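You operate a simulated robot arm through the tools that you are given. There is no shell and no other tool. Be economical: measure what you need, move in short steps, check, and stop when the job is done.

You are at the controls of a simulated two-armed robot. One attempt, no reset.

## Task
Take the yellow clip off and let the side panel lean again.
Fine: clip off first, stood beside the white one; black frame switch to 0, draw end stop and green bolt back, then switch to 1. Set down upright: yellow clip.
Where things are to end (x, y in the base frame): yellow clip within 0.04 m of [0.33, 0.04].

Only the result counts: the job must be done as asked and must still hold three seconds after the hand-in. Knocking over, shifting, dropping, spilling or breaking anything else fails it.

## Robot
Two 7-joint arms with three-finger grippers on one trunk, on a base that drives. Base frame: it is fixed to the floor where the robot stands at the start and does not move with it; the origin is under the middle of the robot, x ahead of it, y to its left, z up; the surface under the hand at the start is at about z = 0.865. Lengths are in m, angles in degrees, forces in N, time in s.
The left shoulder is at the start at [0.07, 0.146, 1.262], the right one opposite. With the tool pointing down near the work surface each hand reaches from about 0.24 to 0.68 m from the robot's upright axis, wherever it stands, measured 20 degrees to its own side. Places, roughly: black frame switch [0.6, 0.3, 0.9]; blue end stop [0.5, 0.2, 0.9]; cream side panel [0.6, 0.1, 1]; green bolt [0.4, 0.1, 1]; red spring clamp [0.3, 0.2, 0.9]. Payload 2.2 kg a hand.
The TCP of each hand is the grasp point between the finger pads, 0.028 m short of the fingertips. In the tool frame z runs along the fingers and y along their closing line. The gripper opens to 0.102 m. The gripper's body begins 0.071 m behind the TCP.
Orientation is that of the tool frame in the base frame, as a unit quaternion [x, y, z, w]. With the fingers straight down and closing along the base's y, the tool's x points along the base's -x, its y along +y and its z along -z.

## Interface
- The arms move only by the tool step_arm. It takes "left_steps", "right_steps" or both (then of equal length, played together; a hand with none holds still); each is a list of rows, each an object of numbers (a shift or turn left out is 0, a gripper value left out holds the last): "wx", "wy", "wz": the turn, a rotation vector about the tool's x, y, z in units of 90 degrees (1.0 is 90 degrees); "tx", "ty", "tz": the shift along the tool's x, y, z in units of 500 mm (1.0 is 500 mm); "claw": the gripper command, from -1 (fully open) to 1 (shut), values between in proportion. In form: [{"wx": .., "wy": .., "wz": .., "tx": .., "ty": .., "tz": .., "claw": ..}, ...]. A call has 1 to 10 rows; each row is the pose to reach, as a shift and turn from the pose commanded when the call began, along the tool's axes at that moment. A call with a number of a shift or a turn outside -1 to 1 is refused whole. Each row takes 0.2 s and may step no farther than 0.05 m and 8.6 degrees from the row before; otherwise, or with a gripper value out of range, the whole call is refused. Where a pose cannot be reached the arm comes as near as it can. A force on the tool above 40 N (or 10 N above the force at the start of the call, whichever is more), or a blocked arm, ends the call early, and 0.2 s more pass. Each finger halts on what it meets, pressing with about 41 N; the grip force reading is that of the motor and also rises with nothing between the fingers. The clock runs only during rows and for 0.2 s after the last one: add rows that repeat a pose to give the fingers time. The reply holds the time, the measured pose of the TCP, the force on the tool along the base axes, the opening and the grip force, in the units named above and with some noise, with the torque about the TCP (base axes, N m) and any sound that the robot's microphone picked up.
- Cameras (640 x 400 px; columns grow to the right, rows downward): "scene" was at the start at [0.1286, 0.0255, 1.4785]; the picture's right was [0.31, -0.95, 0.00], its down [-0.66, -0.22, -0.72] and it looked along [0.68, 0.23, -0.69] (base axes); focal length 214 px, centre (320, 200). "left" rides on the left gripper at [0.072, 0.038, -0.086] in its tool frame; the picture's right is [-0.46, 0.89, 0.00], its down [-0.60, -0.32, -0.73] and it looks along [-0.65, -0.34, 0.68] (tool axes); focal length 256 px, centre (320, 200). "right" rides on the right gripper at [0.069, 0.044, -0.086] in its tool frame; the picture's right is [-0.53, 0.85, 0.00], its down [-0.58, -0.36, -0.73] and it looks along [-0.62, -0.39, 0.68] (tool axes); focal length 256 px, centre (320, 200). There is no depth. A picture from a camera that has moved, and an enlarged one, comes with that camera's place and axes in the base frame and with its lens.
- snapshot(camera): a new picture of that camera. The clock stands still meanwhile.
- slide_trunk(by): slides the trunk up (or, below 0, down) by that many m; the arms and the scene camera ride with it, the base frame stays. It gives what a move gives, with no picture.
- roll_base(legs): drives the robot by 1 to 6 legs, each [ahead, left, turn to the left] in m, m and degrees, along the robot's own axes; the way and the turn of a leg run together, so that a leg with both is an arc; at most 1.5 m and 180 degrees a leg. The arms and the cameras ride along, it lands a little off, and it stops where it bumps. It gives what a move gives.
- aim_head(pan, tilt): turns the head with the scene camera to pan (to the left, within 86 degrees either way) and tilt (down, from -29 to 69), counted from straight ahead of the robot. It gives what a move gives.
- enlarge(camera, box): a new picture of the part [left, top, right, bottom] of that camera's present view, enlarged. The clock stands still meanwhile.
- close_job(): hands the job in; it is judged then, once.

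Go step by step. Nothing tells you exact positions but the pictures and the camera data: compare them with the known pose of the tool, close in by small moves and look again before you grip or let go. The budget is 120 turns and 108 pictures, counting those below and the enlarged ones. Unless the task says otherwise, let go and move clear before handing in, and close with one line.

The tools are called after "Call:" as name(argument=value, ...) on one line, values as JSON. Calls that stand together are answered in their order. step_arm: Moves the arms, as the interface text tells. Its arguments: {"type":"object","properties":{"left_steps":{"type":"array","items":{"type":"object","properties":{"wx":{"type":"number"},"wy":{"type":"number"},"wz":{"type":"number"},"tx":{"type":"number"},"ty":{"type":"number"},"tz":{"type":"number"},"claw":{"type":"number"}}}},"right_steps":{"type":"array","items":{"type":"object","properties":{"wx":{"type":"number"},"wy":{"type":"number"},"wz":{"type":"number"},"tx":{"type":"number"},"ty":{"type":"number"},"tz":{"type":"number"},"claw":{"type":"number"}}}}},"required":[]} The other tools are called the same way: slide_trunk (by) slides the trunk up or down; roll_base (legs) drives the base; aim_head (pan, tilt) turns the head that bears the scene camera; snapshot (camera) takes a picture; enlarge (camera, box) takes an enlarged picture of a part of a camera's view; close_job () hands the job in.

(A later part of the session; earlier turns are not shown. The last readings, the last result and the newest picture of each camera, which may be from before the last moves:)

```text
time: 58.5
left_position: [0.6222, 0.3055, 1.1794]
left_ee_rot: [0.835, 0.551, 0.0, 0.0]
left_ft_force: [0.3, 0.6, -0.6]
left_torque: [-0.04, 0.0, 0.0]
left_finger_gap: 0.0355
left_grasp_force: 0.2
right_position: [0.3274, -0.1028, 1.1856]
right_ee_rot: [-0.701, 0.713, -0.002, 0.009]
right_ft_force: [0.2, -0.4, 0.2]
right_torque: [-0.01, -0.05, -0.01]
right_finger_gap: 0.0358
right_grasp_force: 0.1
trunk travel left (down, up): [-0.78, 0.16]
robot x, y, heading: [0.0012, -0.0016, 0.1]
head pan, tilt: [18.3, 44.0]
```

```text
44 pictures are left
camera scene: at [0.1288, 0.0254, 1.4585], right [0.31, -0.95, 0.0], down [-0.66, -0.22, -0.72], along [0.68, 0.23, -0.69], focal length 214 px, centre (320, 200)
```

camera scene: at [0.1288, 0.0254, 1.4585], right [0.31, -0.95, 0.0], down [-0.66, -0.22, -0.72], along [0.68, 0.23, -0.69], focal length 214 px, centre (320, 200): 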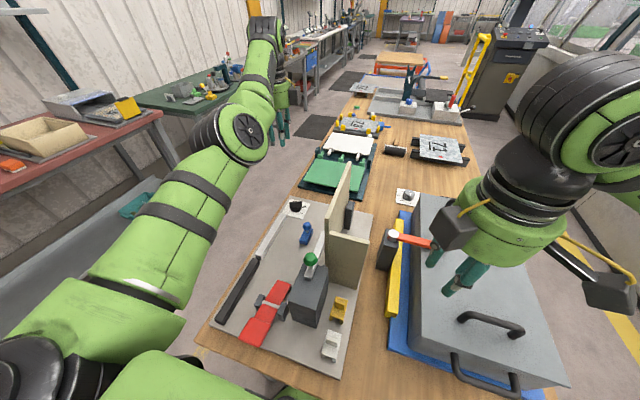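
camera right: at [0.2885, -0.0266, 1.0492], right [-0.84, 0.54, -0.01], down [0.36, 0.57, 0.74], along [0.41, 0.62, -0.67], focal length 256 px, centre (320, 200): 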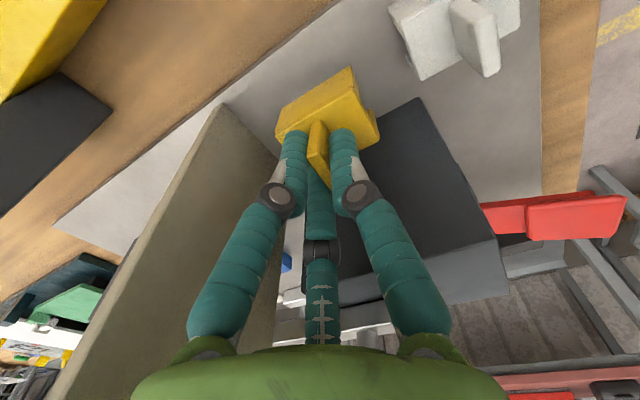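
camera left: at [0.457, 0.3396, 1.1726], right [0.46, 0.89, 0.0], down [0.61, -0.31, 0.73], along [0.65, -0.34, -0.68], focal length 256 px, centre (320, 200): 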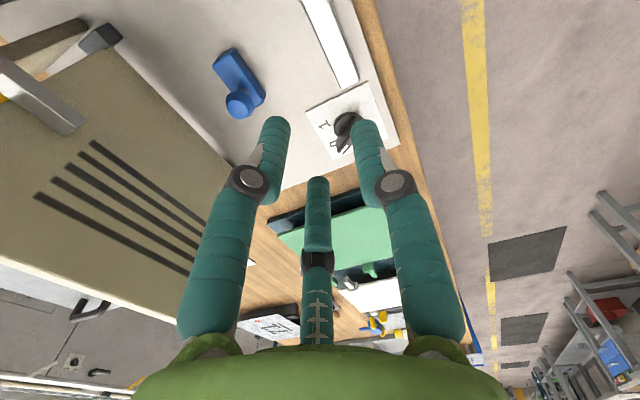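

Wrist range is good clockwise in this posture, so I use it: approach above the blue stop with yaw about +90° (closing along x).

Call:
step_arm(left_steps=[{"tx": -0.057, "ty": -0.025, "tz": 0.03, "wz": -0.07}, {"tx": -0.113, "ty": -0.05, "tz": 0.06, "wz": -0.14}, {"tx": -0.17, "ty": -0.075, "tz": 0.09, "wz": -0.2}, {"tx": -0.227, "ty": -0.099, "tz": 0.12, "wz": -0.25}])

Call:
snapshot(camera="left")

Call:
snapshot(camera="scene")

```text
time: 59.5
left_position: [0.5782, 0.2478, 1.1165]
left_ee_rot: [0.709, 0.705, 0.0, 0.0]
left_ft_force: [-0.7, -0.2, -0.4]
left_torque: [0.02, 0.01, 0.03]
left_finger_gap: 0.0358
left_grasp_force: 0.1
left hand out of reach, approached as far as the arm can: row 3, 4
right_position: [0.3274, -0.1034, 1.1848]
right_ee_rot: [-0.702, 0.712, -0.003, 0.008]
right_ft_force: [-0.2, -0.9, 0.1]
right_torque: [0.01, 0.0, -0.02]
right_finger_gap: 0.0357
right_grasp_force: 0.0
trunk travel left (down, up): [-0.78, 0.16]
robot x, y, heading: [0.0003, 0.0026, -0.2]
head pan, tilt: [18.3, 44.0]
```

```text
43 pictures are left
camera left: at [0.6166, 0.3196, 1.203], right [0.88, -0.47, 0.0], down [-0.32, -0.6, 0.73], along [-0.34, -0.65, -0.68], focal length 256 px, centre (320, 200)
```

left: 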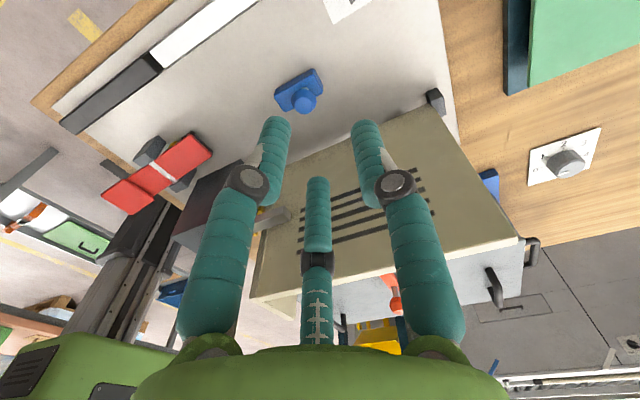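

```text
42 pictures are left
camera scene: at [0.1297, 0.0248, 1.4584], right [0.31, -0.95, 0.0], down [-0.66, -0.22, -0.72], along [0.68, 0.23, -0.69], focal length 214 px, centre (320, 200)
```

scene: 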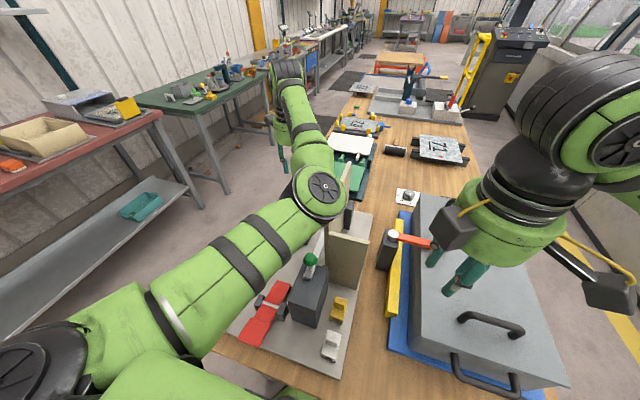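

Call:
step_arm(left_steps=[{"tx": 0.07, "ty": 0.05, "tz": -0.04, "wz": 0.09}, {"tx": 0.14, "ty": 0.11, "tz": -0.08, "wz": 0.18}, {"tx": 0.14, "ty": 0.11, "tz": -0.12, "wz": 0.27}, {"tx": 0.14, "ty": 0.11, "tz": -0.12, "wz": 0.36}, {"tx": 0.14, "ty": 0.11, "tz": -0.12, "wz": 0.45}, {"tx": 0.14, "ty": 0.11, "tz": -0.12, "wz": 0.54}, {"tx": 0.14, "ty": 0.11, "tz": -0.12, "wz": 0.63}, {"tx": 0.14, "ty": 0.11, "tz": -0.12, "wz": 0.72}, {"tx": 0.14, "ty": 0.11, "tz": -0.12, "wz": 0.81}, {"tx": 0.14, "ty": 0.11, "tz": -0.12, "wz": 0.9}])

Call:
snapshot(camera="scene")

```text
refused: row 2 steps farther than a row can; nothing moved
```

```text
41 pictures are left
camera scene: at [0.1297, 0.0248, 1.4584], right [0.31, -0.95, 0.0], down [-0.66, -0.22, -0.72], along [0.68, 0.23, -0.69], focal length 214 px, centre (320, 200)
```

scene: 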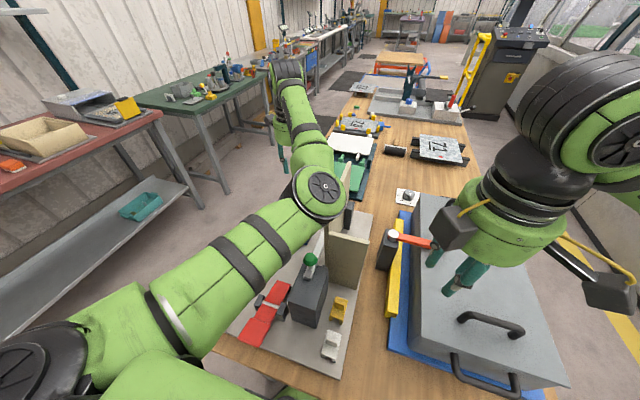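

Call:
step_arm(left_steps=[{"tx": 0.05, "ty": 0.04, "tz": -0.04, "wz": 0.09}, {"tx": 0.1, "ty": 0.08, "tz": -0.08, "wz": 0.18}, {"tx": 0.14, "ty": 0.11, "tz": -0.12, "wz": 0.27}, {"tx": 0.14, "ty": 0.11, "tz": -0.12, "wz": 0.36}, {"tx": 0.14, "ty": 0.11, "tz": -0.12, "wz": 0.45}, {"tx": 0.14, "ty": 0.11, "tz": -0.12, "wz": 0.54}, {"tx": 0.14, "ty": 0.11, "tz": -0.12, "wz": 0.63}, {"tx": 0.14, "ty": 0.11, "tz": -0.12, "wz": 0.72}, {"tx": 0.14, "ty": 0.11, "tz": -0.12, "wz": 0.81}, {"tx": 0.14, "ty": 0.11, "tz": -0.12, "wz": 0.9}])

Call:
step_arm(left_steps=[{"wz": 0.09}, {"wz": 0.18}, {"wz": 0.27}, {"wz": 0.36}, {"wz": 0.45}, {"wz": 0.54}])

Call:
snapshot(camera="scene")

```text
time: 61.7
left_position: [0.6264, 0.3144, 1.1793]
left_ee_rot: [0.988, 0.157, 0.009, -0.003]
left_ft_force: [0.1, -0.7, 0.7]
left_torque: [-0.01, 0.03, -0.01]
left_finger_gap: 0.0356
left_grasp_force: 0.2
left hand out of reach, approached as far as the arm can: row 3, 4, 5, 6, 7, 8, 9, 10
right_position: [0.3268, -0.1022, 1.1857]
right_ee_rot: [-0.702, 0.712, -0.002, 0.009]
right_ft_force: [0.5, 0.4, -0.7]
right_torque: [0.04, 0.01, -0.02]
right_finger_gap: 0.0356
right_grasp_force: 0.1
trunk travel left (down, up): [-0.78, 0.16]
robot x, y, heading: [0.0019, 0.0009, 0.1]
head pan, tilt: [18.3, 44.0]
```

```text
time: 63.1
left_position: [0.5819, 0.3027, 1.1648]
left_ee_rot: [0.992, -0.127, 0.012, -0.006]
left_ft_force: [-0.5, 0.1, -1.2]
left_torque: [0.04, 0.02, -0.02]
left_finger_gap: 0.0358
left_grasp_force: 0.1
left hand out of reach, approached as far as the arm can: row 1, 2, 3, 4, 5, 6
right_position: [0.327, -0.1035, 1.1846]
right_ee_rot: [-0.702, 0.712, -0.002, 0.009]
right_ft_force: [-0.1, -0.7, -0.2]
right_torque: [0.01, 0.01, 0.01]
right_finger_gap: 0.0358
right_grasp_force: 0.0
trunk travel left (down, up): [-0.78, 0.16]
robot x, y, heading: [-0.0011, -0.0021, -0.1]
head pan, tilt: [18.3, 44.0]
```

```text
40 pictures are left
camera scene: at [0.1296, 0.0242, 1.4584], right [0.31, -0.95, 0.0], down [-0.66, -0.22, -0.72], along [0.68, 0.23, -0.69], focal length 214 px, centre (320, 200)
```

scene: 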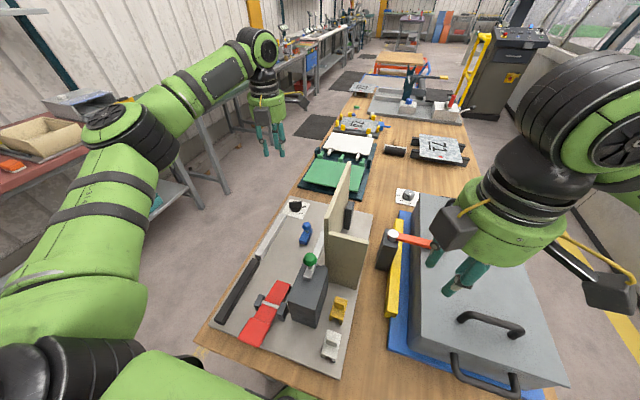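

The elbow is out now. Unwinding the wrist back toward neutral.

Call:
step_arm(left_steps=[{"wz": -0.095}, {"wz": -0.19}, {"wz": -0.285}, {"wz": -0.38}, {"wz": -0.475}, {"wz": -0.57}, {"wz": -0.665}, {"wz": -0.76}, {"wz": -0.855}, {"wz": -0.95}])

Call:
step_arm(left_steps=[{"wz": -0.095}, {"wz": -0.19}, {"wz": -0.285}, {"wz": -0.38}, {"wz": -0.475}, {"wz": -0.57}, {"wz": -0.665}, {"wz": -0.76}, {"wz": -0.855}, {"wz": -0.95}])

```text
time: 65.3
left_position: [0.5818, 0.3047, 1.1647]
left_ee_rot: [0.813, 0.582, 0.012, 0.004]
left_ft_force: [0.2, -0.2, 0.0]
left_torque: [0.0, 0.01, 0.0]
left_finger_gap: 0.0357
left_grasp_force: 0.1
right_position: [0.3256, -0.1026, 1.1849]
right_ee_rot: [-0.701, 0.713, -0.003, 0.009]
right_ft_force: [-0.3, -0.3, 0.8]
right_torque: [-0.03, 0.04, -0.01]
right_finger_gap: 0.0358
right_grasp_force: 0.1
trunk travel left (down, up): [-0.78, 0.16]
robot x, y, heading: [-0.0018, 0.0046, 0.2]
head pan, tilt: [18.3, 44.0]
```

```text
time: 67.5
left_position: [0.5807, 0.3044, 1.1657]
left_ee_rot: [0.202, 0.979, 0.006, 0.012]
left_ft_force: [0.1, 0.0, -0.2]
left_torque: [0.0, 0.03, 0.03]
left_finger_gap: 0.036
left_grasp_force: 0.1
right_position: [0.3272, -0.103, 1.1842]
right_ee_rot: [-0.701, 0.713, -0.003, 0.008]
right_ft_force: [-0.1, 0.2, 0.1]
right_torque: [0.01, 0.03, 0.0]
right_finger_gap: 0.0356
right_grasp_force: 0.0
trunk travel left (down, up): [-0.78, 0.16]
robot x, y, heading: [0.0051, 0.0007, -0.2]
head pan, tilt: [18.3, 44.0]
```

Wrist is back near neutral. The blue ball triangulates to [0.534, 0.200, 0.912]; moving above it with fingers closing along y.

Call:
step_arm(left_steps=[{"ty": -0.06, "wz": -0.09, "tz": 0.05}, {"ty": -0.12, "wz": -0.18, "tz": 0.1}, {"tx": 0.002, "ty": -0.18, "wz": -0.26, "tz": 0.15, "claw": -0.1}, {"tx": 0.004, "ty": -0.228, "wz": -0.26, "tz": 0.21}])

Call:
snapshot(camera="left")

```text
time: 68.5
left_position: [0.536, 0.2001, 1.0587]
left_ee_rot: [0.001, 1.0, 0.003, 0.012]
left_ft_force: [-0.5, -0.2, 0.2]
left_torque: [-0.03, 0.01, -0.02]
left_finger_gap: 0.0562
left_grasp_force: 0.1
right_position: [0.3268, -0.1024, 1.1853]
right_ee_rot: [-0.702, 0.712, -0.003, 0.009]
right_ft_force: [1.2, -0.1, 0.8]
right_torque: [0.01, 0.01, -0.01]
right_finger_gap: 0.0357
right_grasp_force: 0.1
trunk travel left (down, up): [-0.78, 0.16]
robot x, y, heading: [-0.0025, -0.0015, 0.2]
head pan, tilt: [18.3, 44.0]
```

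```text
39 pictures are left
camera left: at [0.4629, 0.2389, 1.1435], right [0.47, 0.88, 0.02], down [0.59, -0.32, 0.74], along [0.66, -0.34, -0.67], focal length 256 px, centre (320, 200)
```

left: 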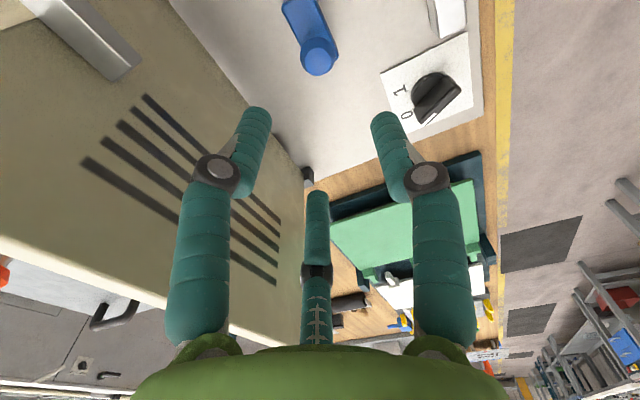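

Aligned over the ball. Descending.

Call:
step_arm(left_steps=[{"tz": 0.08}, {"tz": 0.16}, {"tz": 0.22}, {"tz": 0.26}])

Call:
enlarge(camera="left", box=[200, 40, 440, 230])

```text
time: 69.5
left_position: [0.5404, 0.2024, 0.9291]
left_ee_rot: [0.0, 1.0, 0.003, 0.012]
left_ft_force: [0.8, 0.3, 0.0]
left_torque: [0.0, 0.01, 0.0]
left_finger_gap: 0.0558
left_grasp_force: 0.0
right_position: [0.3278, -0.1016, 1.1863]
right_ee_rot: [-0.702, 0.712, -0.003, 0.009]
right_ft_force: [0.2, 0.9, -0.3]
right_torque: [0.03, 0.01, 0.05]
right_finger_gap: 0.0355
right_grasp_force: 0.0
trunk travel left (down, up): [-0.78, 0.16]
robot x, y, heading: [-0.0033, 0.0005, -0.1]
head pan, tilt: [18.3, 44.0]
```

```text
2.11 times, centred on (320, 135) of left
camera zoom: at [0.4666, 0.2414, 1.0132], right [0.47, 0.88, 0.02], down [0.59, -0.32, 0.74], along [0.66, -0.34, -0.67], focal length 539 px, centre (320, 337)
```

zoom: 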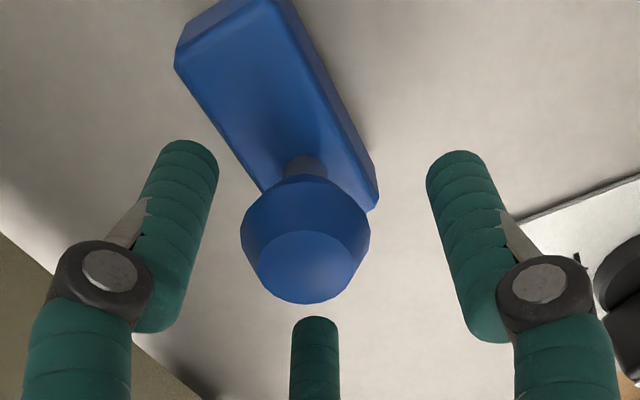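

Call:
step_arm(left_steps=[{"tx": 0.01, "ty": -0.004, "tz": 0.02}, {"tx": 0.01, "ty": -0.004, "tz": 0.02, "claw": 1}, {"tx": 0.01, "ty": -0.004, "tz": 0.02, "claw": 1}, {"tx": 0.01, "ty": -0.004, "tz": 0.02, "claw": 1}])

```text
time: 70.5
left_position: [0.5361, 0.2041, 0.9193]
left_ee_rot: [0.0, 1.0, 0.004, 0.013]
left_ft_force: [0.2, 8.1, 2.1]
left_torque: [0.58, -0.15, 0.06]
left_finger_gap: 0.0286
left_grasp_force: 44.9
right_position: [0.3267, -0.1, 1.1854]
right_ee_rot: [-0.702, 0.712, -0.003, 0.008]
right_ft_force: [-0.3, -0.4, 0.0]
right_torque: [0.02, 0.0, -0.01]
right_finger_gap: 0.0355
right_grasp_force: 0.0
trunk travel left (down, up): [-0.78, 0.16]
robot x, y, heading: [0.0002, -0.0029, -0.0]
head pan, tilt: [18.3, 44.0]
```

Gripped; it resists sideways (y), so it likely slides along x. Probing gently toward −x.

Call:
step_arm(left_steps=[{"tx": 0.006, "ty": 0.006}, {"tx": 0.014, "ty": 0.006}])

```text
time: 71.1
left_position: [0.5321, 0.2041, 0.9179]
left_ee_rot: [0.001, 1.0, 0.002, 0.014]
left_ft_force: [15.5, 3.9, 2.9]
left_torque: [-0.11, 0.61, -0.1]
left_finger_gap: 0.0284
left_grasp_force: 45.3
right_position: [0.3289, -0.1017, 1.1845]
right_ee_rot: [-0.702, 0.712, -0.001, 0.008]
right_ft_force: [-0.1, -0.9, -0.9]
right_torque: [-0.01, 0.02, 0.02]
right_finger_gap: 0.0356
right_grasp_force: 0.1
trunk travel left (down, up): [-0.78, 0.16]
robot x, y, heading: [0.0015, 0.0025, -0.2]
head pan, tilt: [18.3, 44.0]
```

Some resistance (15 N). I compare with +x.

Call:
step_arm(left_steps=[{"tx": -0.014}, {"tx": -0.028}])

Call:
step_arm(left_steps=[{"tx": 0.012}, {"tx": 0.028}, {"tx": 0.04}])

Call:
enlarge(camera="left", box=[200, 40, 440, 230])

```text
time: 71.7
left_position: [0.5412, 0.203, 0.9188]
left_ee_rot: [0.002, 1.0, 0.003, 0.011]
left_ft_force: [-0.5, 3.0, 7.9]
left_torque: [-0.37, 0.75, -0.22]
left_finger_gap: 0.0283
left_grasp_force: 45.8
right_position: [0.3272, -0.1023, 1.1853]
right_ee_rot: [-0.702, 0.712, -0.003, 0.009]
right_ft_force: [0.5, 0.0, 0.4]
right_torque: [-0.03, 0.03, -0.01]
right_finger_gap: 0.036
right_grasp_force: 0.1
trunk travel left (down, up): [-0.78, 0.16]
robot x, y, heading: [-0.0018, -0.003, 0.0]
head pan, tilt: [18.3, 44.0]
```

```text
time: 72.5
left_position: [0.532, 0.2029, 0.9178]
left_ee_rot: [0.0, 1.0, 0.002, 0.019]
left_ft_force: [37.2, 0.4, 7.8]
left_torque: [0.09, 0.35, -0.02]
left_finger_gap: 0.0284
left_grasp_force: 44.7
right_position: [0.3328, -0.103, 1.1838]
right_ee_rot: [-0.702, 0.712, -0.001, 0.007]
right_ft_force: [0.3, -0.4, 0.1]
right_torque: [0.02, -0.03, 0.02]
right_finger_gap: 0.0357
right_grasp_force: 0.0
trunk travel left (down, up): [-0.78, 0.16]
robot x, y, heading: [0.0004, -0.0003, -0.2]
head pan, tilt: [18.3, 44.0]
```

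```text
2.11 times, centred on (320, 135) of left
camera zoom: at [0.4576, 0.2419, 1.0019], right [0.46, 0.89, 0.02], down [0.58, -0.32, 0.75], along [0.67, -0.34, -0.66], focal length 539 px, centre (320, 337)
```

zoom: 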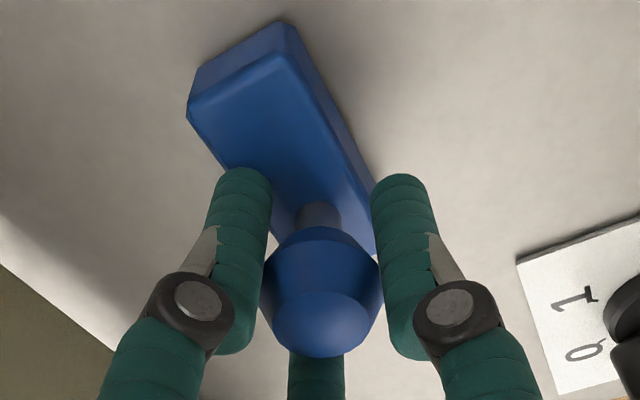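

−x is a hard stop, while +x gave way with little force. Trying +x a bit further.

Call:
step_arm(left_steps=[{"tx": -0.03}, {"tx": -0.06}, {"tx": -0.08}])

Call:
enlarge(camera="left", box=[200, 40, 440, 230])

```text
time: 73.3
left_position: [0.5606, 0.2039, 0.9185]
left_ee_rot: [0.001, 1.0, 0.004, 0.01]
left_ft_force: [0.5, -0.9, 3.0]
left_torque: [0.02, 0.89, 0.01]
left_finger_gap: 0.0283
left_grasp_force: 45.1
right_position: [0.3264, -0.1027, 1.1854]
right_ee_rot: [-0.702, 0.712, -0.003, 0.008]
right_ft_force: [-0.8, 0.5, -0.7]
right_torque: [0.05, -0.01, -0.02]
right_finger_gap: 0.0355
right_grasp_force: 0.1
trunk travel left (down, up): [-0.78, 0.16]
robot x, y, heading: [0.0006, 0.0015, -0.1]
head pan, tilt: [18.3, 44.0]
```

```text
2.11 times, centred on (320, 135) of left
camera zoom: at [0.4875, 0.2418, 1.0031], right [0.47, 0.88, 0.02], down [0.59, -0.33, 0.74], along [0.66, -0.34, -0.67], focal length 539 px, centre (320, 337)
```

zoom: 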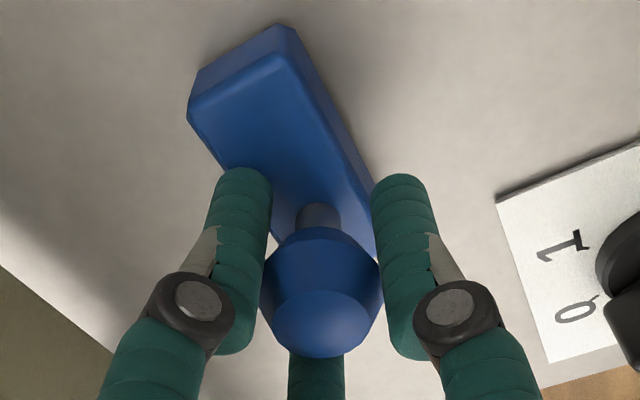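

The end stop slides freely in +x. Drawing it on until it ends.

Call:
step_arm(left_steps=[{"tx": -0.03}, {"tx": -0.06}, {"tx": -0.09}, {"tx": -0.12}])

```text
time: 74.3
left_position: [0.6233, 0.204, 0.9187]
left_ee_rot: [0.001, 1.0, 0.004, 0.01]
left_ft_force: [0.7, -1.7, -8.4]
left_torque: [0.28, 0.04, 0.11]
left_finger_gap: 0.0284
left_grasp_force: 45.0
right_position: [0.328, -0.1028, 1.1836]
right_ee_rot: [-0.702, 0.712, -0.003, 0.008]
right_ft_force: [0.6, 0.0, 0.4]
right_torque: [-0.02, 0.01, -0.01]
right_finger_gap: 0.0359
right_grasp_force: 0.1
trunk travel left (down, up): [-0.78, 0.16]
robot x, y, heading: [0.0025, 0.0007, -0.0]
head pan, tilt: [18.3, 44.0]
```

Call:
step_arm(left_steps=[{"tx": -0.02}, {"tx": -0.036}])

Call:
snapshot(camera="left")

Call:
enlarge(camera="scene", box=[250, 150, 410, 290])

```text
time: 74.9
left_position: [0.6426, 0.204, 0.9183]
left_ee_rot: [0.0, 1.0, 0.004, 0.009]
left_ft_force: [0.9, -2.3, -14.4]
left_torque: [0.19, 0.1, 0.15]
left_finger_gap: 0.0284
left_grasp_force: 45.0
right_position: [0.3293, -0.1026, 1.1845]
right_ee_rot: [-0.702, 0.712, -0.002, 0.008]
right_ft_force: [-0.1, 0.3, -0.7]
right_torque: [-0.01, 0.02, 0.04]
right_finger_gap: 0.0359
right_grasp_force: 0.0
trunk travel left (down, up): [-0.78, 0.16]
robot x, y, heading: [-0.0002, -0.0003, -0.0]
head pan, tilt: [18.3, 44.0]
```

```text
35 pictures are left
camera left: at [0.5682, 0.2418, 1.0031], right [0.47, 0.88, 0.02], down [0.59, -0.32, 0.74], along [0.66, -0.34, -0.67], focal length 256 px, centre (320, 200)
```

left: 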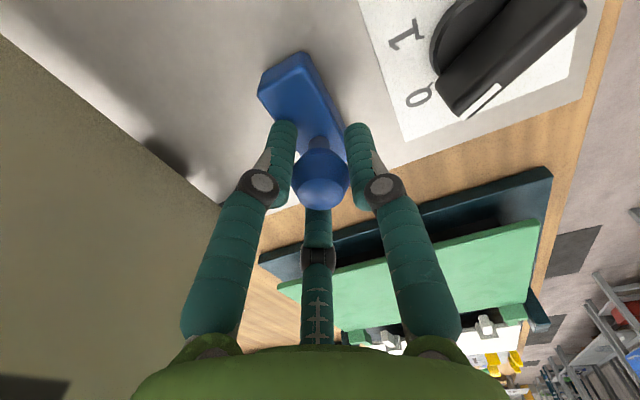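

```text
2.86 times, centred on (330, 220) of scene
camera zoom: at [0.1319, 0.0255, 1.4581], right [0.31, -0.95, 0.0], down [-0.66, -0.22, -0.72], along [0.68, 0.23, -0.7], focal length 613 px, centre (291, 143)
```

zoom: 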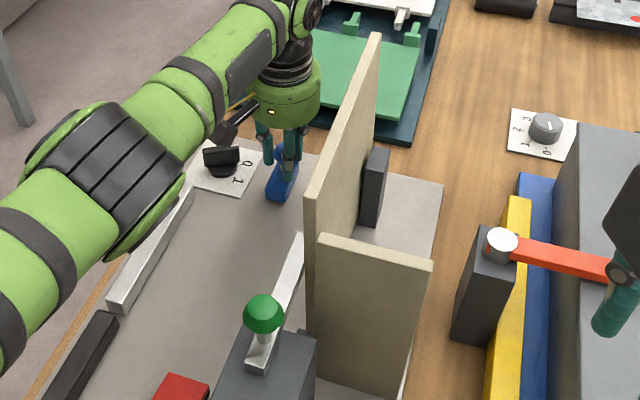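

It is clearly on a guide (held down and sideways). I continue to its end in small moves.

Call:
step_arm(left_steps=[{"tx": -0.016, "tz": 0.006}, {"tx": -0.032, "tz": 0.006}])

```text
time: 75.5
left_position: [0.6489, 0.2025, 0.9186]
left_ee_rot: [0.0, 1.0, 0.004, 0.012]
left_ft_force: [0.8, -0.7, -4.6]
left_torque: [-0.45, 0.34, 0.29]
left_finger_gap: 0.0283
left_grasp_force: 45.1
left hand out of reach, approached as far as the arm can: row 2
right_position: [0.3276, -0.1023, 1.1835]
right_ee_rot: [-0.702, 0.713, -0.002, 0.007]
right_ft_force: [-1.1, -0.8, -0.3]
right_torque: [0.0, -0.01, 0.02]
right_finger_gap: 0.0356
right_grasp_force: 0.1
trunk travel left (down, up): [-0.78, 0.16]
robot x, y, heading: [0.0021, -0.0, -0.0]
head pan, tilt: [18.3, 44.0]
```

At the reach limit (drawn 11.5 cm). To make sure it's fully back, I let go, then push the ball with closed fingers from its near side.

Call:
step_arm(left_steps=[{"claw": 0.1}, {"claw": 0.1}, {"tz": -0.06}, {"tz": -0.11}, {"tz": -0.11, "tx": 0.06}, {"tz": -0.11, "tx": 0.09, "claw": 1}, {"tz": -0.11, "tx": 0.09, "claw": 1}])

Call:
enlarge(camera="left", box=[200, 20, 440, 210])

```text
time: 77.1
left_position: [0.5992, 0.2032, 0.9727]
left_ee_rot: [0.001, 1.0, 0.005, 0.012]
left_ft_force: [0.6, -0.3, -0.3]
left_torque: [0.02, 0.02, 0.02]
left_finger_gap: 0.0023
left_grasp_force: 31.1
right_position: [0.3276, -0.1018, 1.1852]
right_ee_rot: [-0.702, 0.712, -0.002, 0.008]
right_ft_force: [-0.4, 0.6, -0.6]
right_torque: [-0.01, -0.01, -0.02]
right_finger_gap: 0.0357
right_grasp_force: 0.1
trunk travel left (down, up): [-0.78, 0.16]
robot x, y, heading: [0.0028, -0.0011, 0.0]
head pan, tilt: [18.3, 44.0]
```

```text
2.11 times, centred on (320, 115) of left
camera zoom: at [0.5273, 0.2416, 1.0571], right [0.47, 0.88, 0.02], down [0.59, -0.32, 0.74], along [0.66, -0.34, -0.67], focal length 539 px, centre (320, 379)
```

zoom: 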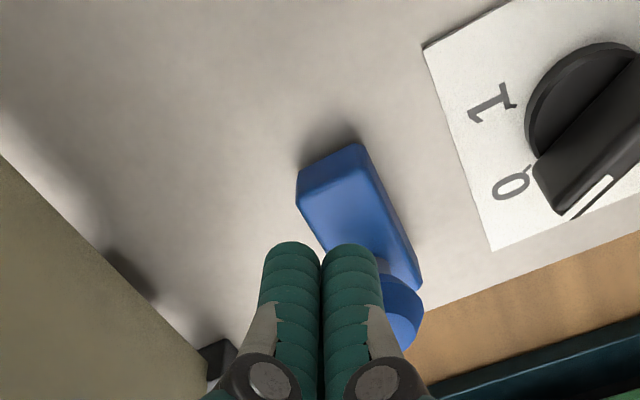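

Call:
step_arm(left_steps=[{"tz": 0.05, "tx": -0.01}, {"tz": 0.096, "tx": -0.02}, {"tz": 0.096, "tx": -0.05}, {"tz": 0.096, "tx": -0.07}])

Call:
enlarge(camera="left", box=[200, 40, 440, 230])

```text
time: 78.3
left_position: [0.6229, 0.2038, 0.9217]
left_ee_rot: [0.001, 1.0, 0.003, -0.008]
left_ft_force: [-23.7, 0.6, 8.7]
left_torque: [-0.07, 0.02, -0.06]
left_finger_gap: 0.002
left_grasp_force: 30.7
right_position: [0.3215, -0.1036, 1.1858]
right_ee_rot: [-0.703, 0.711, -0.003, 0.011]
right_ft_force: [0.0, 0.2, -0.1]
right_torque: [0.01, 0.03, -0.01]
right_finger_gap: 0.0356
right_grasp_force: 0.1
trunk travel left (down, up): [-0.78, 0.16]
robot x, y, heading: [-0.0003, 0.002, 0.3]
head pan, tilt: [18.3, 44.0]
stopped in row 4 (left hand): the force on the tool passed its limit at 43 N (the readings are from after the stop); the commanded pose is now the measured one
```

```text
2.11 times, centred on (320, 135) of left
camera zoom: at [0.5523, 0.2419, 1.009], right [0.47, 0.88, 0.0], down [0.61, -0.32, 0.72], along [0.64, -0.34, -0.69], focal length 539 px, centre (320, 337)
```

zoom: 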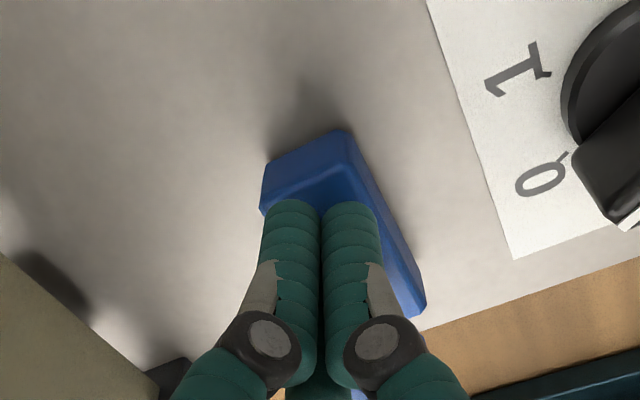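

The end stop is hard against its end of travel. I retract the left hand up and out, clear of the panel's swing.

Call:
step_arm(left_steps=[{"tx": 0.02}, {"tx": 0.03, "tz": -0.06}, {"tx": 0.03, "tz": -0.14}, {"tx": 0.03, "tz": -0.23, "ty": 0.02}, {"tx": 0.06, "tz": -0.3, "ty": 0.06}, {"tx": 0.11, "tz": -0.36, "ty": 0.11}, {"tx": 0.16, "tz": -0.42, "ty": 0.16}, {"tx": 0.21, "tz": -0.46, "ty": 0.22}, {"tx": 0.26, "tz": -0.5, "ty": 0.28}, {"tx": 0.3, "tz": -0.54, "ty": 0.34}])

Call:
snapshot(camera="scene")

```text
time: 80.5
left_position: [0.4786, 0.3733, 1.1926]
left_ee_rot: [0.002, 1.0, 0.004, -0.004]
left_ft_force: [-0.9, 0.3, -0.3]
left_torque: [-0.03, -0.02, -0.01]
left_finger_gap: 0.0022
left_grasp_force: 31.5
right_position: [0.324, -0.1019, 1.185]
right_ee_rot: [-0.703, 0.711, -0.004, 0.01]
right_ft_force: [-0.9, -0.1, 0.1]
right_torque: [-0.02, -0.01, -0.03]
right_finger_gap: 0.0357
right_grasp_force: 0.1
trunk travel left (down, up): [-0.78, 0.16]
robot x, y, heading: [-0.0029, 0.0018, 0.1]
head pan, tilt: [18.3, 44.0]
```

```text
31 pictures are left
camera scene: at [0.126, 0.0262, 1.4586], right [0.31, -0.95, 0.0], down [-0.66, -0.22, -0.72], along [0.68, 0.23, -0.69], focal length 214 px, centre (320, 200)
```

scene: 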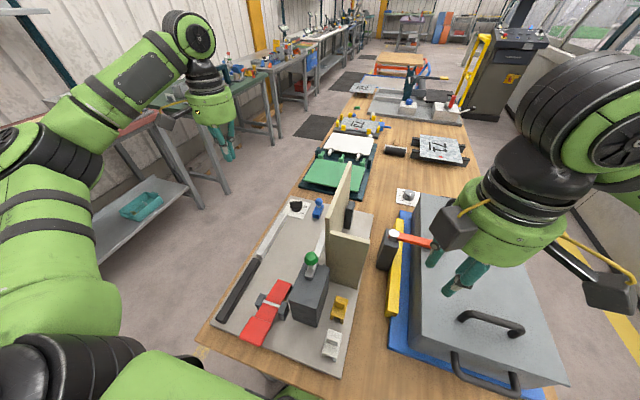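

Now the bolt with the right hand (closing along x): moving over the green knob near [0.357, 0.125, 1.04].

Call:
step_arm(right_steps=[{"tx": -0.09, "ty": -0.013}, {"tx": -0.18, "ty": -0.026, "claw": 0.0}, {"tx": -0.27, "ty": -0.04}, {"tx": -0.36, "ty": -0.053}, {"tx": -0.453, "ty": -0.066}])

Call:
snapshot(camera="right")

```text
time: 81.7
left_position: [0.4805, 0.375, 1.1914]
left_ee_rot: [0.001, 1.0, 0.003, -0.003]
left_ft_force: [-0.1, 0.5, 0.1]
left_torque: [-0.01, 0.02, -0.01]
left_finger_gap: 0.0021
left_grasp_force: 31.5
right_position: [0.3595, 0.1154, 1.1872]
right_ee_rot: [-0.702, 0.712, -0.004, 0.009]
right_ft_force: [-0.7, 0.9, 0.9]
right_torque: [0.01, 0.01, 0.01]
right_finger_gap: 0.0509
right_grasp_force: 0.0
right hand out of reach, approached as far as the arm can: row 5
trunk travel left (down, up): [-0.78, 0.16]
robot x, y, heading: [-0.0005, 0.0001, -0.0]
head pan, tilt: [18.3, 44.0]
```

```text
30 pictures are left
camera right: at [0.3135, 0.0475, 1.2734], right [-0.84, 0.55, -0.01], down [0.36, 0.57, 0.74], along [0.41, 0.62, -0.67], focal length 256 px, centre (320, 200)
```

right: 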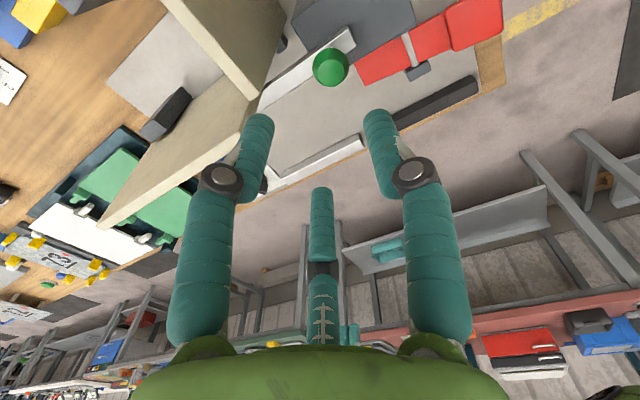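

Call:
step_arm(right_steps=[{"wz": 0.09}, {"wz": 0.18, "tx": -0.01, "ty": 0.004}, {"wz": 0.27, "tx": -0.019, "ty": 0.006}, {"wz": 0.33, "tx": -0.019, "ty": 0.006, "tz": 0.08}, {"wz": 0.33, "tx": -0.019, "ty": 0.006, "tz": 0.16}, {"wz": 0.33, "tx": -0.019, "ty": 0.006, "tz": 0.2}])

Call:
enlarge(camera="right", box=[200, 20, 440, 210])

```text
time: 83.1
left_position: [0.4822, 0.3725, 1.1919]
left_ee_rot: [0.001, 1.0, 0.004, -0.004]
left_ft_force: [0.1, -0.2, -0.2]
left_torque: [0.0, 0.0, 0.01]
left_finger_gap: 0.002
left_grasp_force: 31.1
right_position: [0.3587, 0.1239, 1.0864]
right_ee_rot: [-0.496, 0.868, 0.0, 0.008]
right_ft_force: [0.0, 0.0, 0.2]
right_torque: [0.02, 0.0, -0.01]
right_finger_gap: 0.051
right_grasp_force: 0.0
trunk travel left (down, up): [-0.78, 0.16]
robot x, y, heading: [0.0004, -0.003, 0.3]
head pan, tilt: [18.3, 44.0]
```

```text
2.11 times, centred on (320, 115) of right
camera zoom: at [0.2849, 0.0866, 1.1733], right [-0.46, 0.89, 0.0], down [0.6, 0.3, 0.74], along [0.66, 0.34, -0.67], focal length 539 px, centre (320, 379)
```

zoom: 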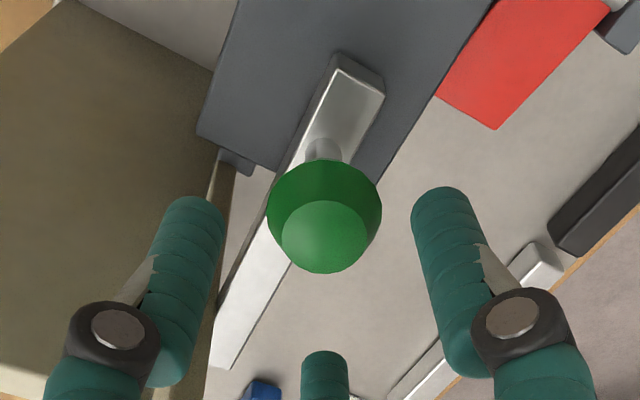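

Call:
step_arm(right_steps=[{"tz": 0.04}, {"tz": 0.076}, {"tz": 0.076, "claw": 1}, {"tz": 0.076, "claw": 1}])

Call:
enlarge(camera="right", box=[200, 20, 440, 210])

```text
time: 84.1
left_position: [0.4809, 0.3718, 1.1924]
left_ee_rot: [0.001, 1.0, 0.003, -0.002]
left_ft_force: [-0.5, -0.1, -0.4]
left_torque: [0.02, -0.03, -0.01]
left_finger_gap: 0.0021
left_grasp_force: 31.4
right_position: [0.3594, 0.1235, 1.0495]
right_ee_rot: [-0.497, 0.868, 0.0, 0.009]
right_ft_force: [-2.9, 0.6, 2.8]
right_torque: [0.11, 0.08, -0.02]
right_finger_gap: 0.0331
right_grasp_force: 45.0
trunk travel left (down, up): [-0.78, 0.16]
robot x, y, heading: [-0.0008, 0.0022, 0.0]
head pan, tilt: [18.3, 44.0]
```

```text
2.11 times, centred on (320, 115) of right
camera zoom: at [0.2845, 0.0875, 1.1358], right [-0.46, 0.89, 0.0], down [0.59, 0.31, 0.74], along [0.66, 0.34, -0.67], focal length 539 px, centre (320, 379)
```

zoom: 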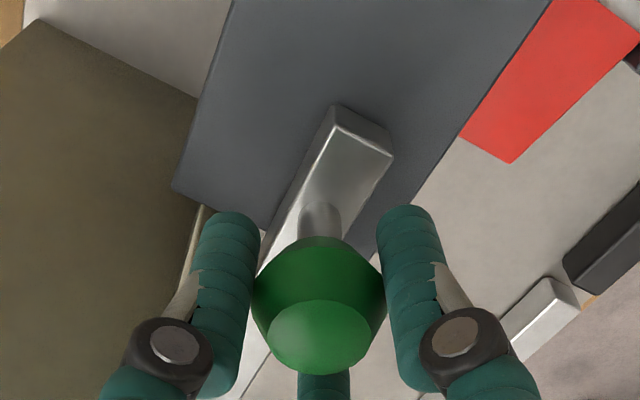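

Gripped (33 mm). Drawing along −x gently.

Call:
step_arm(right_steps=[{"tx": 0.0101, "ty": 0.0173}, {"tx": 0.0202, "ty": 0.0345}])

```text
time: 84.7
left_position: [0.4812, 0.3707, 1.1919]
left_ee_rot: [0.002, 1.0, 0.004, -0.003]
left_ft_force: [-0.7, 0.7, 0.5]
left_torque: [-0.01, -0.01, -0.01]
left_finger_gap: 0.0022
left_grasp_force: 31.4
right_position: [0.3389, 0.1229, 1.0484]
right_ee_rot: [-0.496, 0.868, -0.001, 0.009]
right_ft_force: [0.4, -1.9, 4.0]
right_torque: [-0.41, -0.29, -0.31]
right_finger_gap: 0.0302
right_grasp_force: 45.4
trunk travel left (down, up): [-0.78, 0.16]
robot x, y, heading: [0.0016, -0.0053, -0.3]
head pan, tilt: [18.3, 44.0]
```

Call:
step_arm(right_steps=[{"tx": 0.015, "ty": 0.026}, {"tx": 0.03, "ty": 0.052}, {"tx": 0.045, "ty": 0.078}, {"tx": 0.06, "ty": 0.104}])

Call:
snapshot(camera="scene")

```text
time: 85.5
left_position: [0.4836, 0.3727, 1.1913]
left_ee_rot: [0.001, 1.0, 0.005, -0.003]
left_ft_force: [-0.6, 0.1, 0.7]
left_torque: [-0.02, -0.04, -0.01]
left_finger_gap: 0.0021
left_grasp_force: 31.0
right_position: [0.3095, 0.122, 1.0496]
right_ee_rot: [-0.487, 0.873, -0.006, 0.021]
right_ft_force: [23.6, -0.7, -11.4]
right_torque: [0.57, 0.58, 0.24]
right_finger_gap: 0.0307
right_grasp_force: 45.2
trunk travel left (down, up): [-0.78, 0.16]
robot x, y, heading: [-0.002, 0.0029, 0.1]
head pan, tilt: [18.3, 44.0]
stopped in row 4 (right hand): the force on the tool passed its limit at 45 N (the readings are from after the stop); the commanded pose is now the measured one
```

```text
27 pictures are left
camera scene: at [0.1316, 0.0255, 1.4577], right [0.31, -0.95, 0.0], down [-0.66, -0.22, -0.72], along [0.68, 0.23, -0.7], focal length 214 px, centre (320, 200)
```

scene: 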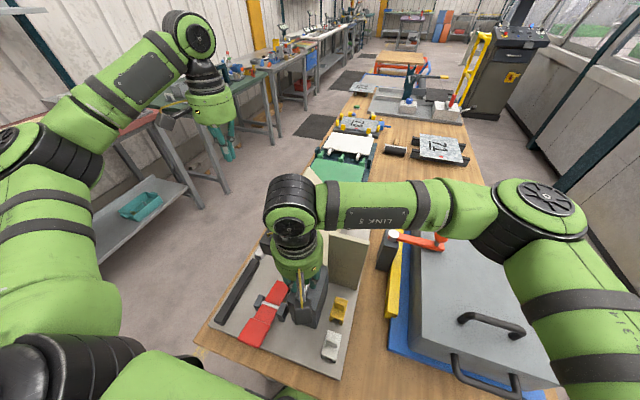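

The bolt reached its end (5 cm). I release the knob, rise, and look at the panel.

Call:
step_arm(right_steps=[{"claw": 0.0}, {"claw": -0.1}, {"tz": -0.06}, {"tz": -0.14}, {"tz": -0.22}])

Call:
snapshot(camera="left")

```text
time: 86.7
left_position: [0.4805, 0.3728, 1.1934]
left_ee_rot: [0.0, 1.0, 0.004, -0.004]
left_ft_force: [0.3, 0.3, 0.7]
left_torque: [-0.01, 0.01, -0.02]
left_finger_gap: 0.0021
left_grasp_force: 31.9
right_position: [0.2994, 0.123, 1.1613]
right_ee_rot: [-0.491, 0.871, -0.003, 0.018]
right_ft_force: [0.3, -0.8, -0.3]
right_torque: [0.0, -0.03, -0.03]
right_finger_gap: 0.0563
right_grasp_force: 0.0
trunk travel left (down, up): [-0.78, 0.16]
robot x, y, heading: [-0.0031, -0.0016, 0.1]
head pan, tilt: [18.3, 44.0]
```

```text
26 pictures are left
camera left: at [0.4107, 0.4105, 1.2791], right [0.47, 0.88, 0.0], down [0.61, -0.32, 0.72], along [0.64, -0.34, -0.69], focal length 256 px, centre (320, 200)
```

left: 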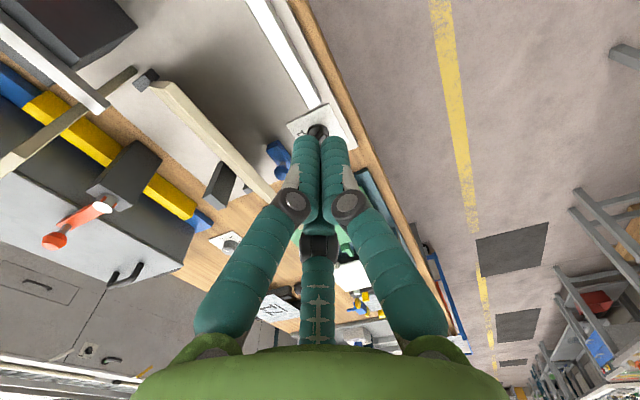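

Call:
enlarge(camera="left", box=[60, 40, 360, 220])

```text
2.13 times, centred on (210, 130) of left
camera zoom: at [0.4107, 0.4105, 1.2791], right [0.47, 0.88, 0.0], down [0.61, -0.32, 0.72], along [0.64, -0.34, -0.69], focal length 546 px, centre (555, 349)
```

zoom: 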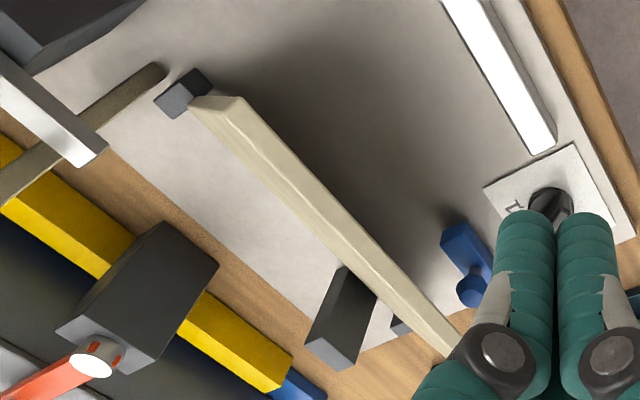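

The panel has swung and leans toward +y now. I park the right hand and measure the leaning panel before going to the switch.

Call:
step_arm(right_steps=[{"tx": 0.08, "ty": -0.03}, {"tx": 0.16, "ty": -0.06}, {"tx": 0.24, "ty": -0.09}, {"tx": 0.32, "ty": -0.12}, {"tx": 0.4, "ty": -0.15}])

Call:
enlarge(camera="scene", box=[240, 150, 400, 310])

```text
time: 87.9
left_position: [0.4816, 0.369, 1.1943]
left_ee_rot: [0.002, 1.0, 0.006, -0.003]
left_ft_force: [-0.7, -0.7, -1.1]
left_torque: [0.05, -0.02, 0.0]
left_finger_gap: 0.0021
left_grasp_force: 31.3
right_position: [0.2598, -0.0902, 1.1566]
right_ee_rot: [-0.491, 0.871, -0.004, 0.02]
right_ft_force: [0.5, 0.3, -0.5]
right_torque: [0.05, -0.03, 0.02]
right_finger_gap: 0.056
right_grasp_force: 0.1
trunk travel left (down, up): [-0.78, 0.16]
robot x, y, heading: [0.0006, 0.0001, -0.1]
head pan, tilt: [18.3, 44.0]
```

```text
2.50 times, centred on (320, 230) of scene
camera zoom: at [0.1278, 0.0224, 1.4586], right [0.31, -0.95, 0.0], down [-0.66, -0.22, -0.72], along [0.68, 0.23, -0.69], focal length 536 px, centre (320, 125)
```

zoom: 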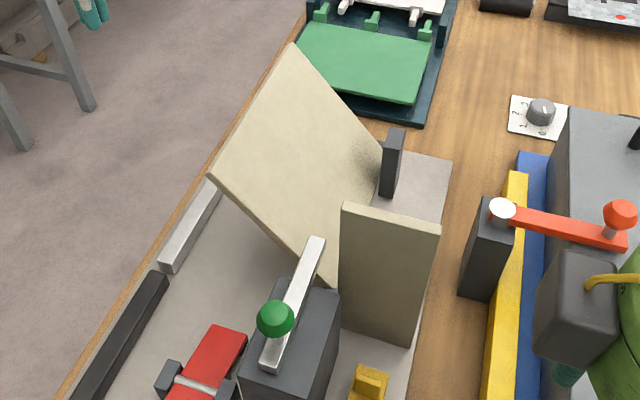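

The panel leans about 40° to the left, its top edge near y 0.255, z 1.02 — close to the switch. I plan to push the lever's rear end (y≈0.31) with a fingertip, hand tilted outward; for reach I shift the robot 15 cm left.

Call:
roll_base(legs=[[0, 0.15, 0]])

```text
time: 89.0
left_position: [0.471, 0.4475, 1.1891]
left_ee_rot: [-0.001, 1.0, 0.004, -0.006]
left_ft_force: [0.6, 0.8, -0.7]
left_torque: [-0.04, 0.06, 0.03]
left_finger_gap: 0.002
left_grasp_force: 31.3
right_position: [0.2517, -0.013, 1.1552]
right_ee_rot: [-0.494, 0.87, -0.003, 0.015]
right_ft_force: [1.5, 0.3, -1.4]
right_torque: [-0.07, 0.06, -0.02]
right_finger_gap: 0.0563
right_grasp_force: 0.2
trunk travel left (down, up): [-0.78, 0.16]
robot x, y, heading: [-0.0141, 0.066, 0.2]
head pan, tilt: [18.3, 44.0]
stopped in leg 1: the robot was blocked; the commanded pose is now the measured one
```

The base got blocked after 7 cm. I check the scene.

Call:
snapshot(camera="scene")

Call:
aim_head(pan=60, tilt=55)

Call:
snapshot(camera="scene")

```text
23 pictures are left
camera scene: at [0.1207, 0.0985, 1.4576], right [0.32, -0.95, 0.0], down [-0.66, -0.22, -0.72], along [0.68, 0.23, -0.7], focal length 214 px, centre (320, 200)
```

scene: 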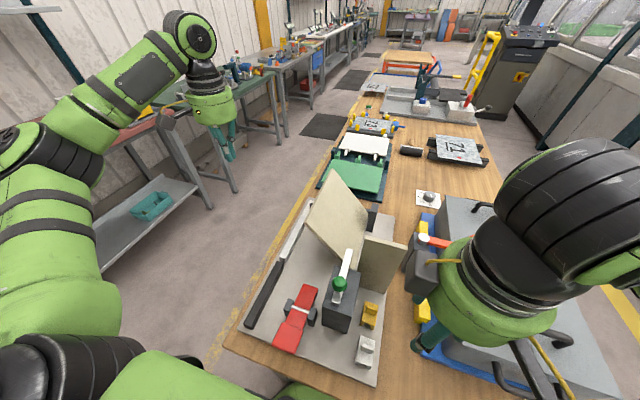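

```text
time: 90.1
left_position: [0.4656, 0.4453, 1.1917]
left_ee_rot: [-0.001, 1.0, 0.005, -0.004]
left_ft_force: [1.2, 0.0, -0.4]
left_torque: [-0.02, -0.02, 0.03]
left_finger_gap: 0.002
left_grasp_force: 31.8
right_position: [0.2458, -0.0141, 1.1558]
right_ee_rot: [-0.494, 0.869, -0.004, 0.018]
right_ft_force: [-0.4, -0.6, -0.4]
right_torque: [-0.01, 0.03, 0.0]
right_finger_gap: 0.0563
right_grasp_force: 0.1
trunk travel left (down, up): [-0.78, 0.16]
robot x, y, heading: [-0.0134, 0.0739, 0.3]
head pan, tilt: [60.0, 55.0]
```

```text
22 pictures are left
camera scene: at [0.0718, 0.133, 1.4436], right [0.87, -0.49, 0.0], down [-0.41, -0.71, -0.57], along [0.28, 0.5, -0.82], focal length 214 px, centre (320, 200)
```

scene: 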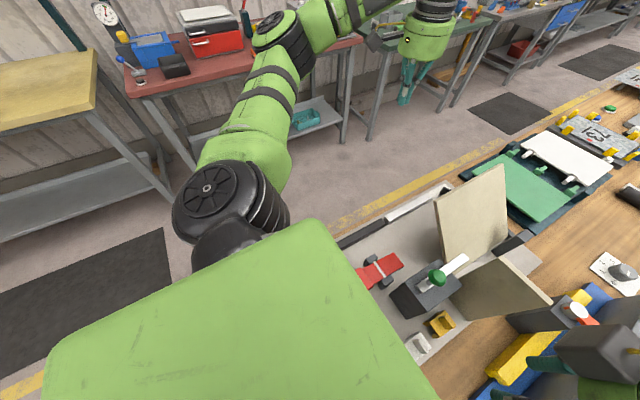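

Nothing seems disturbed. Turning the robot right about 18° instead brings the left shoulder forward; I back off 2 cm first.

Call:
roll_base(legs=[[0, -0.02, 0], [0, 0, -18]])

Call:
aim_head(pan=38, tilt=44)

Call:
snapshot(camera="scene")

```text
time: 91.9
left_position: [0.5559, 0.26, 1.1934]
left_ee_rot: [0.155, 0.988, 0.004, -0.004]
left_ft_force: [1.0, 0.4, 0.6]
left_torque: [0.04, -0.02, 0.0]
left_finger_gap: 0.0021
left_grasp_force: 31.6
right_position: [0.2057, -0.1107, 1.1565]
right_ee_rot: [-0.352, 0.936, -0.006, 0.017]
right_ft_force: [0.3, 0.2, 0.6]
right_torque: [-0.02, -0.02, 0.0]
right_finger_gap: 0.0562
right_grasp_force: 0.0
trunk travel left (down, up): [-0.78, 0.16]
robot x, y, heading: [-0.0139, 0.0506, -17.3]
head pan, tilt: [60.0, 55.0]
```

```text
time: 92.8
left_position: [0.5562, 0.2597, 1.1941]
left_ee_rot: [0.155, 0.988, 0.005, -0.003]
left_ft_force: [0.3, -0.2, -0.1]
left_torque: [0.01, 0.03, 0.01]
left_finger_gap: 0.0019
left_grasp_force: 30.8
right_position: [0.2048, -0.1105, 1.1561]
right_ee_rot: [-0.353, 0.936, -0.006, 0.018]
right_ft_force: [0.7, 0.6, -0.1]
right_torque: [-0.03, 0.04, 0.0]
right_finger_gap: 0.0561
right_grasp_force: 0.0
trunk travel left (down, up): [-0.78, 0.16]
robot x, y, heading: [-0.0165, 0.0503, -17.3]
head pan, tilt: [38.0, 44.0]
```

```text
21 pictures are left
camera scene: at [0.1094, 0.0644, 1.4584], right [0.35, -0.94, 0.0], down [-0.65, -0.24, -0.72], along [0.67, 0.25, -0.69], focal length 214 px, centre (320, 200)
```

scene: 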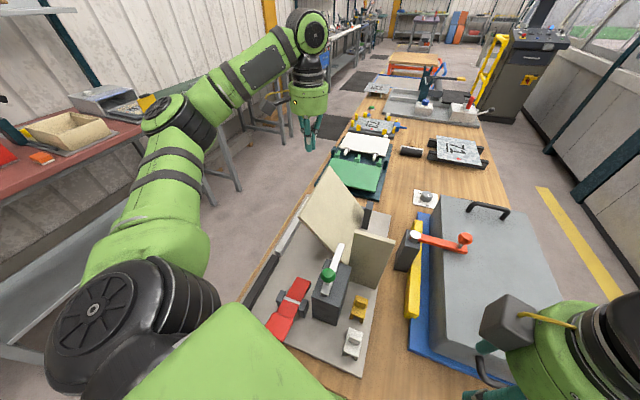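

Call:
step_arm(left_steps=[{"ty": 0.07, "wz": -0.07}, {"tx": 0.01, "ty": 0.14, "wz": -0.14}, {"tx": 0.023, "ty": 0.203, "wz": -0.198}, {"tx": 0.023, "ty": 0.203, "wz": -0.198, "tz": 0.06}])

Call:
step_arm(left_steps=[{"wx": 0.07}, {"wx": 0.14}, {"wx": 0.2}])

```text
time: 93.8
left_position: [0.5779, 0.3589, 1.1635]
left_ee_rot: [0.0, 1.0, 0.005, -0.002]
left_ft_force: [-0.7, -0.2, 0.2]
left_torque: [0.0, 0.02, 0.04]
left_finger_gap: 0.0021
left_grasp_force: 31.6
right_position: [0.2063, -0.1098, 1.1568]
right_ee_rot: [-0.353, 0.936, -0.006, 0.017]
right_ft_force: [0.8, 0.3, 0.4]
right_torque: [0.03, 0.0, 0.02]
right_finger_gap: 0.0561
right_grasp_force: 0.0
trunk travel left (down, up): [-0.78, 0.16]
robot x, y, heading: [-0.0171, 0.0501, -17.7]
head pan, tilt: [38.0, 44.0]
```

```text
time: 94.6
left_position: [0.5767, 0.3599, 1.1648]
left_ee_rot: [-0.001, 0.988, -0.152, -0.001]
left_ft_force: [-0.4, -0.3, 0.1]
left_torque: [0.01, -0.04, 0.01]
left_finger_gap: 0.0024
left_grasp_force: 31.3
right_position: [0.2057, -0.1104, 1.1564]
right_ee_rot: [-0.353, 0.935, -0.006, 0.018]
right_ft_force: [-0.5, -0.5, 0.5]
right_torque: [0.01, -0.01, -0.01]
right_finger_gap: 0.0563
right_grasp_force: 0.0
trunk travel left (down, up): [-0.78, 0.16]
robot x, y, heading: [-0.0154, 0.0542, -17.5]
head pan, tilt: [38.0, 44.0]
```

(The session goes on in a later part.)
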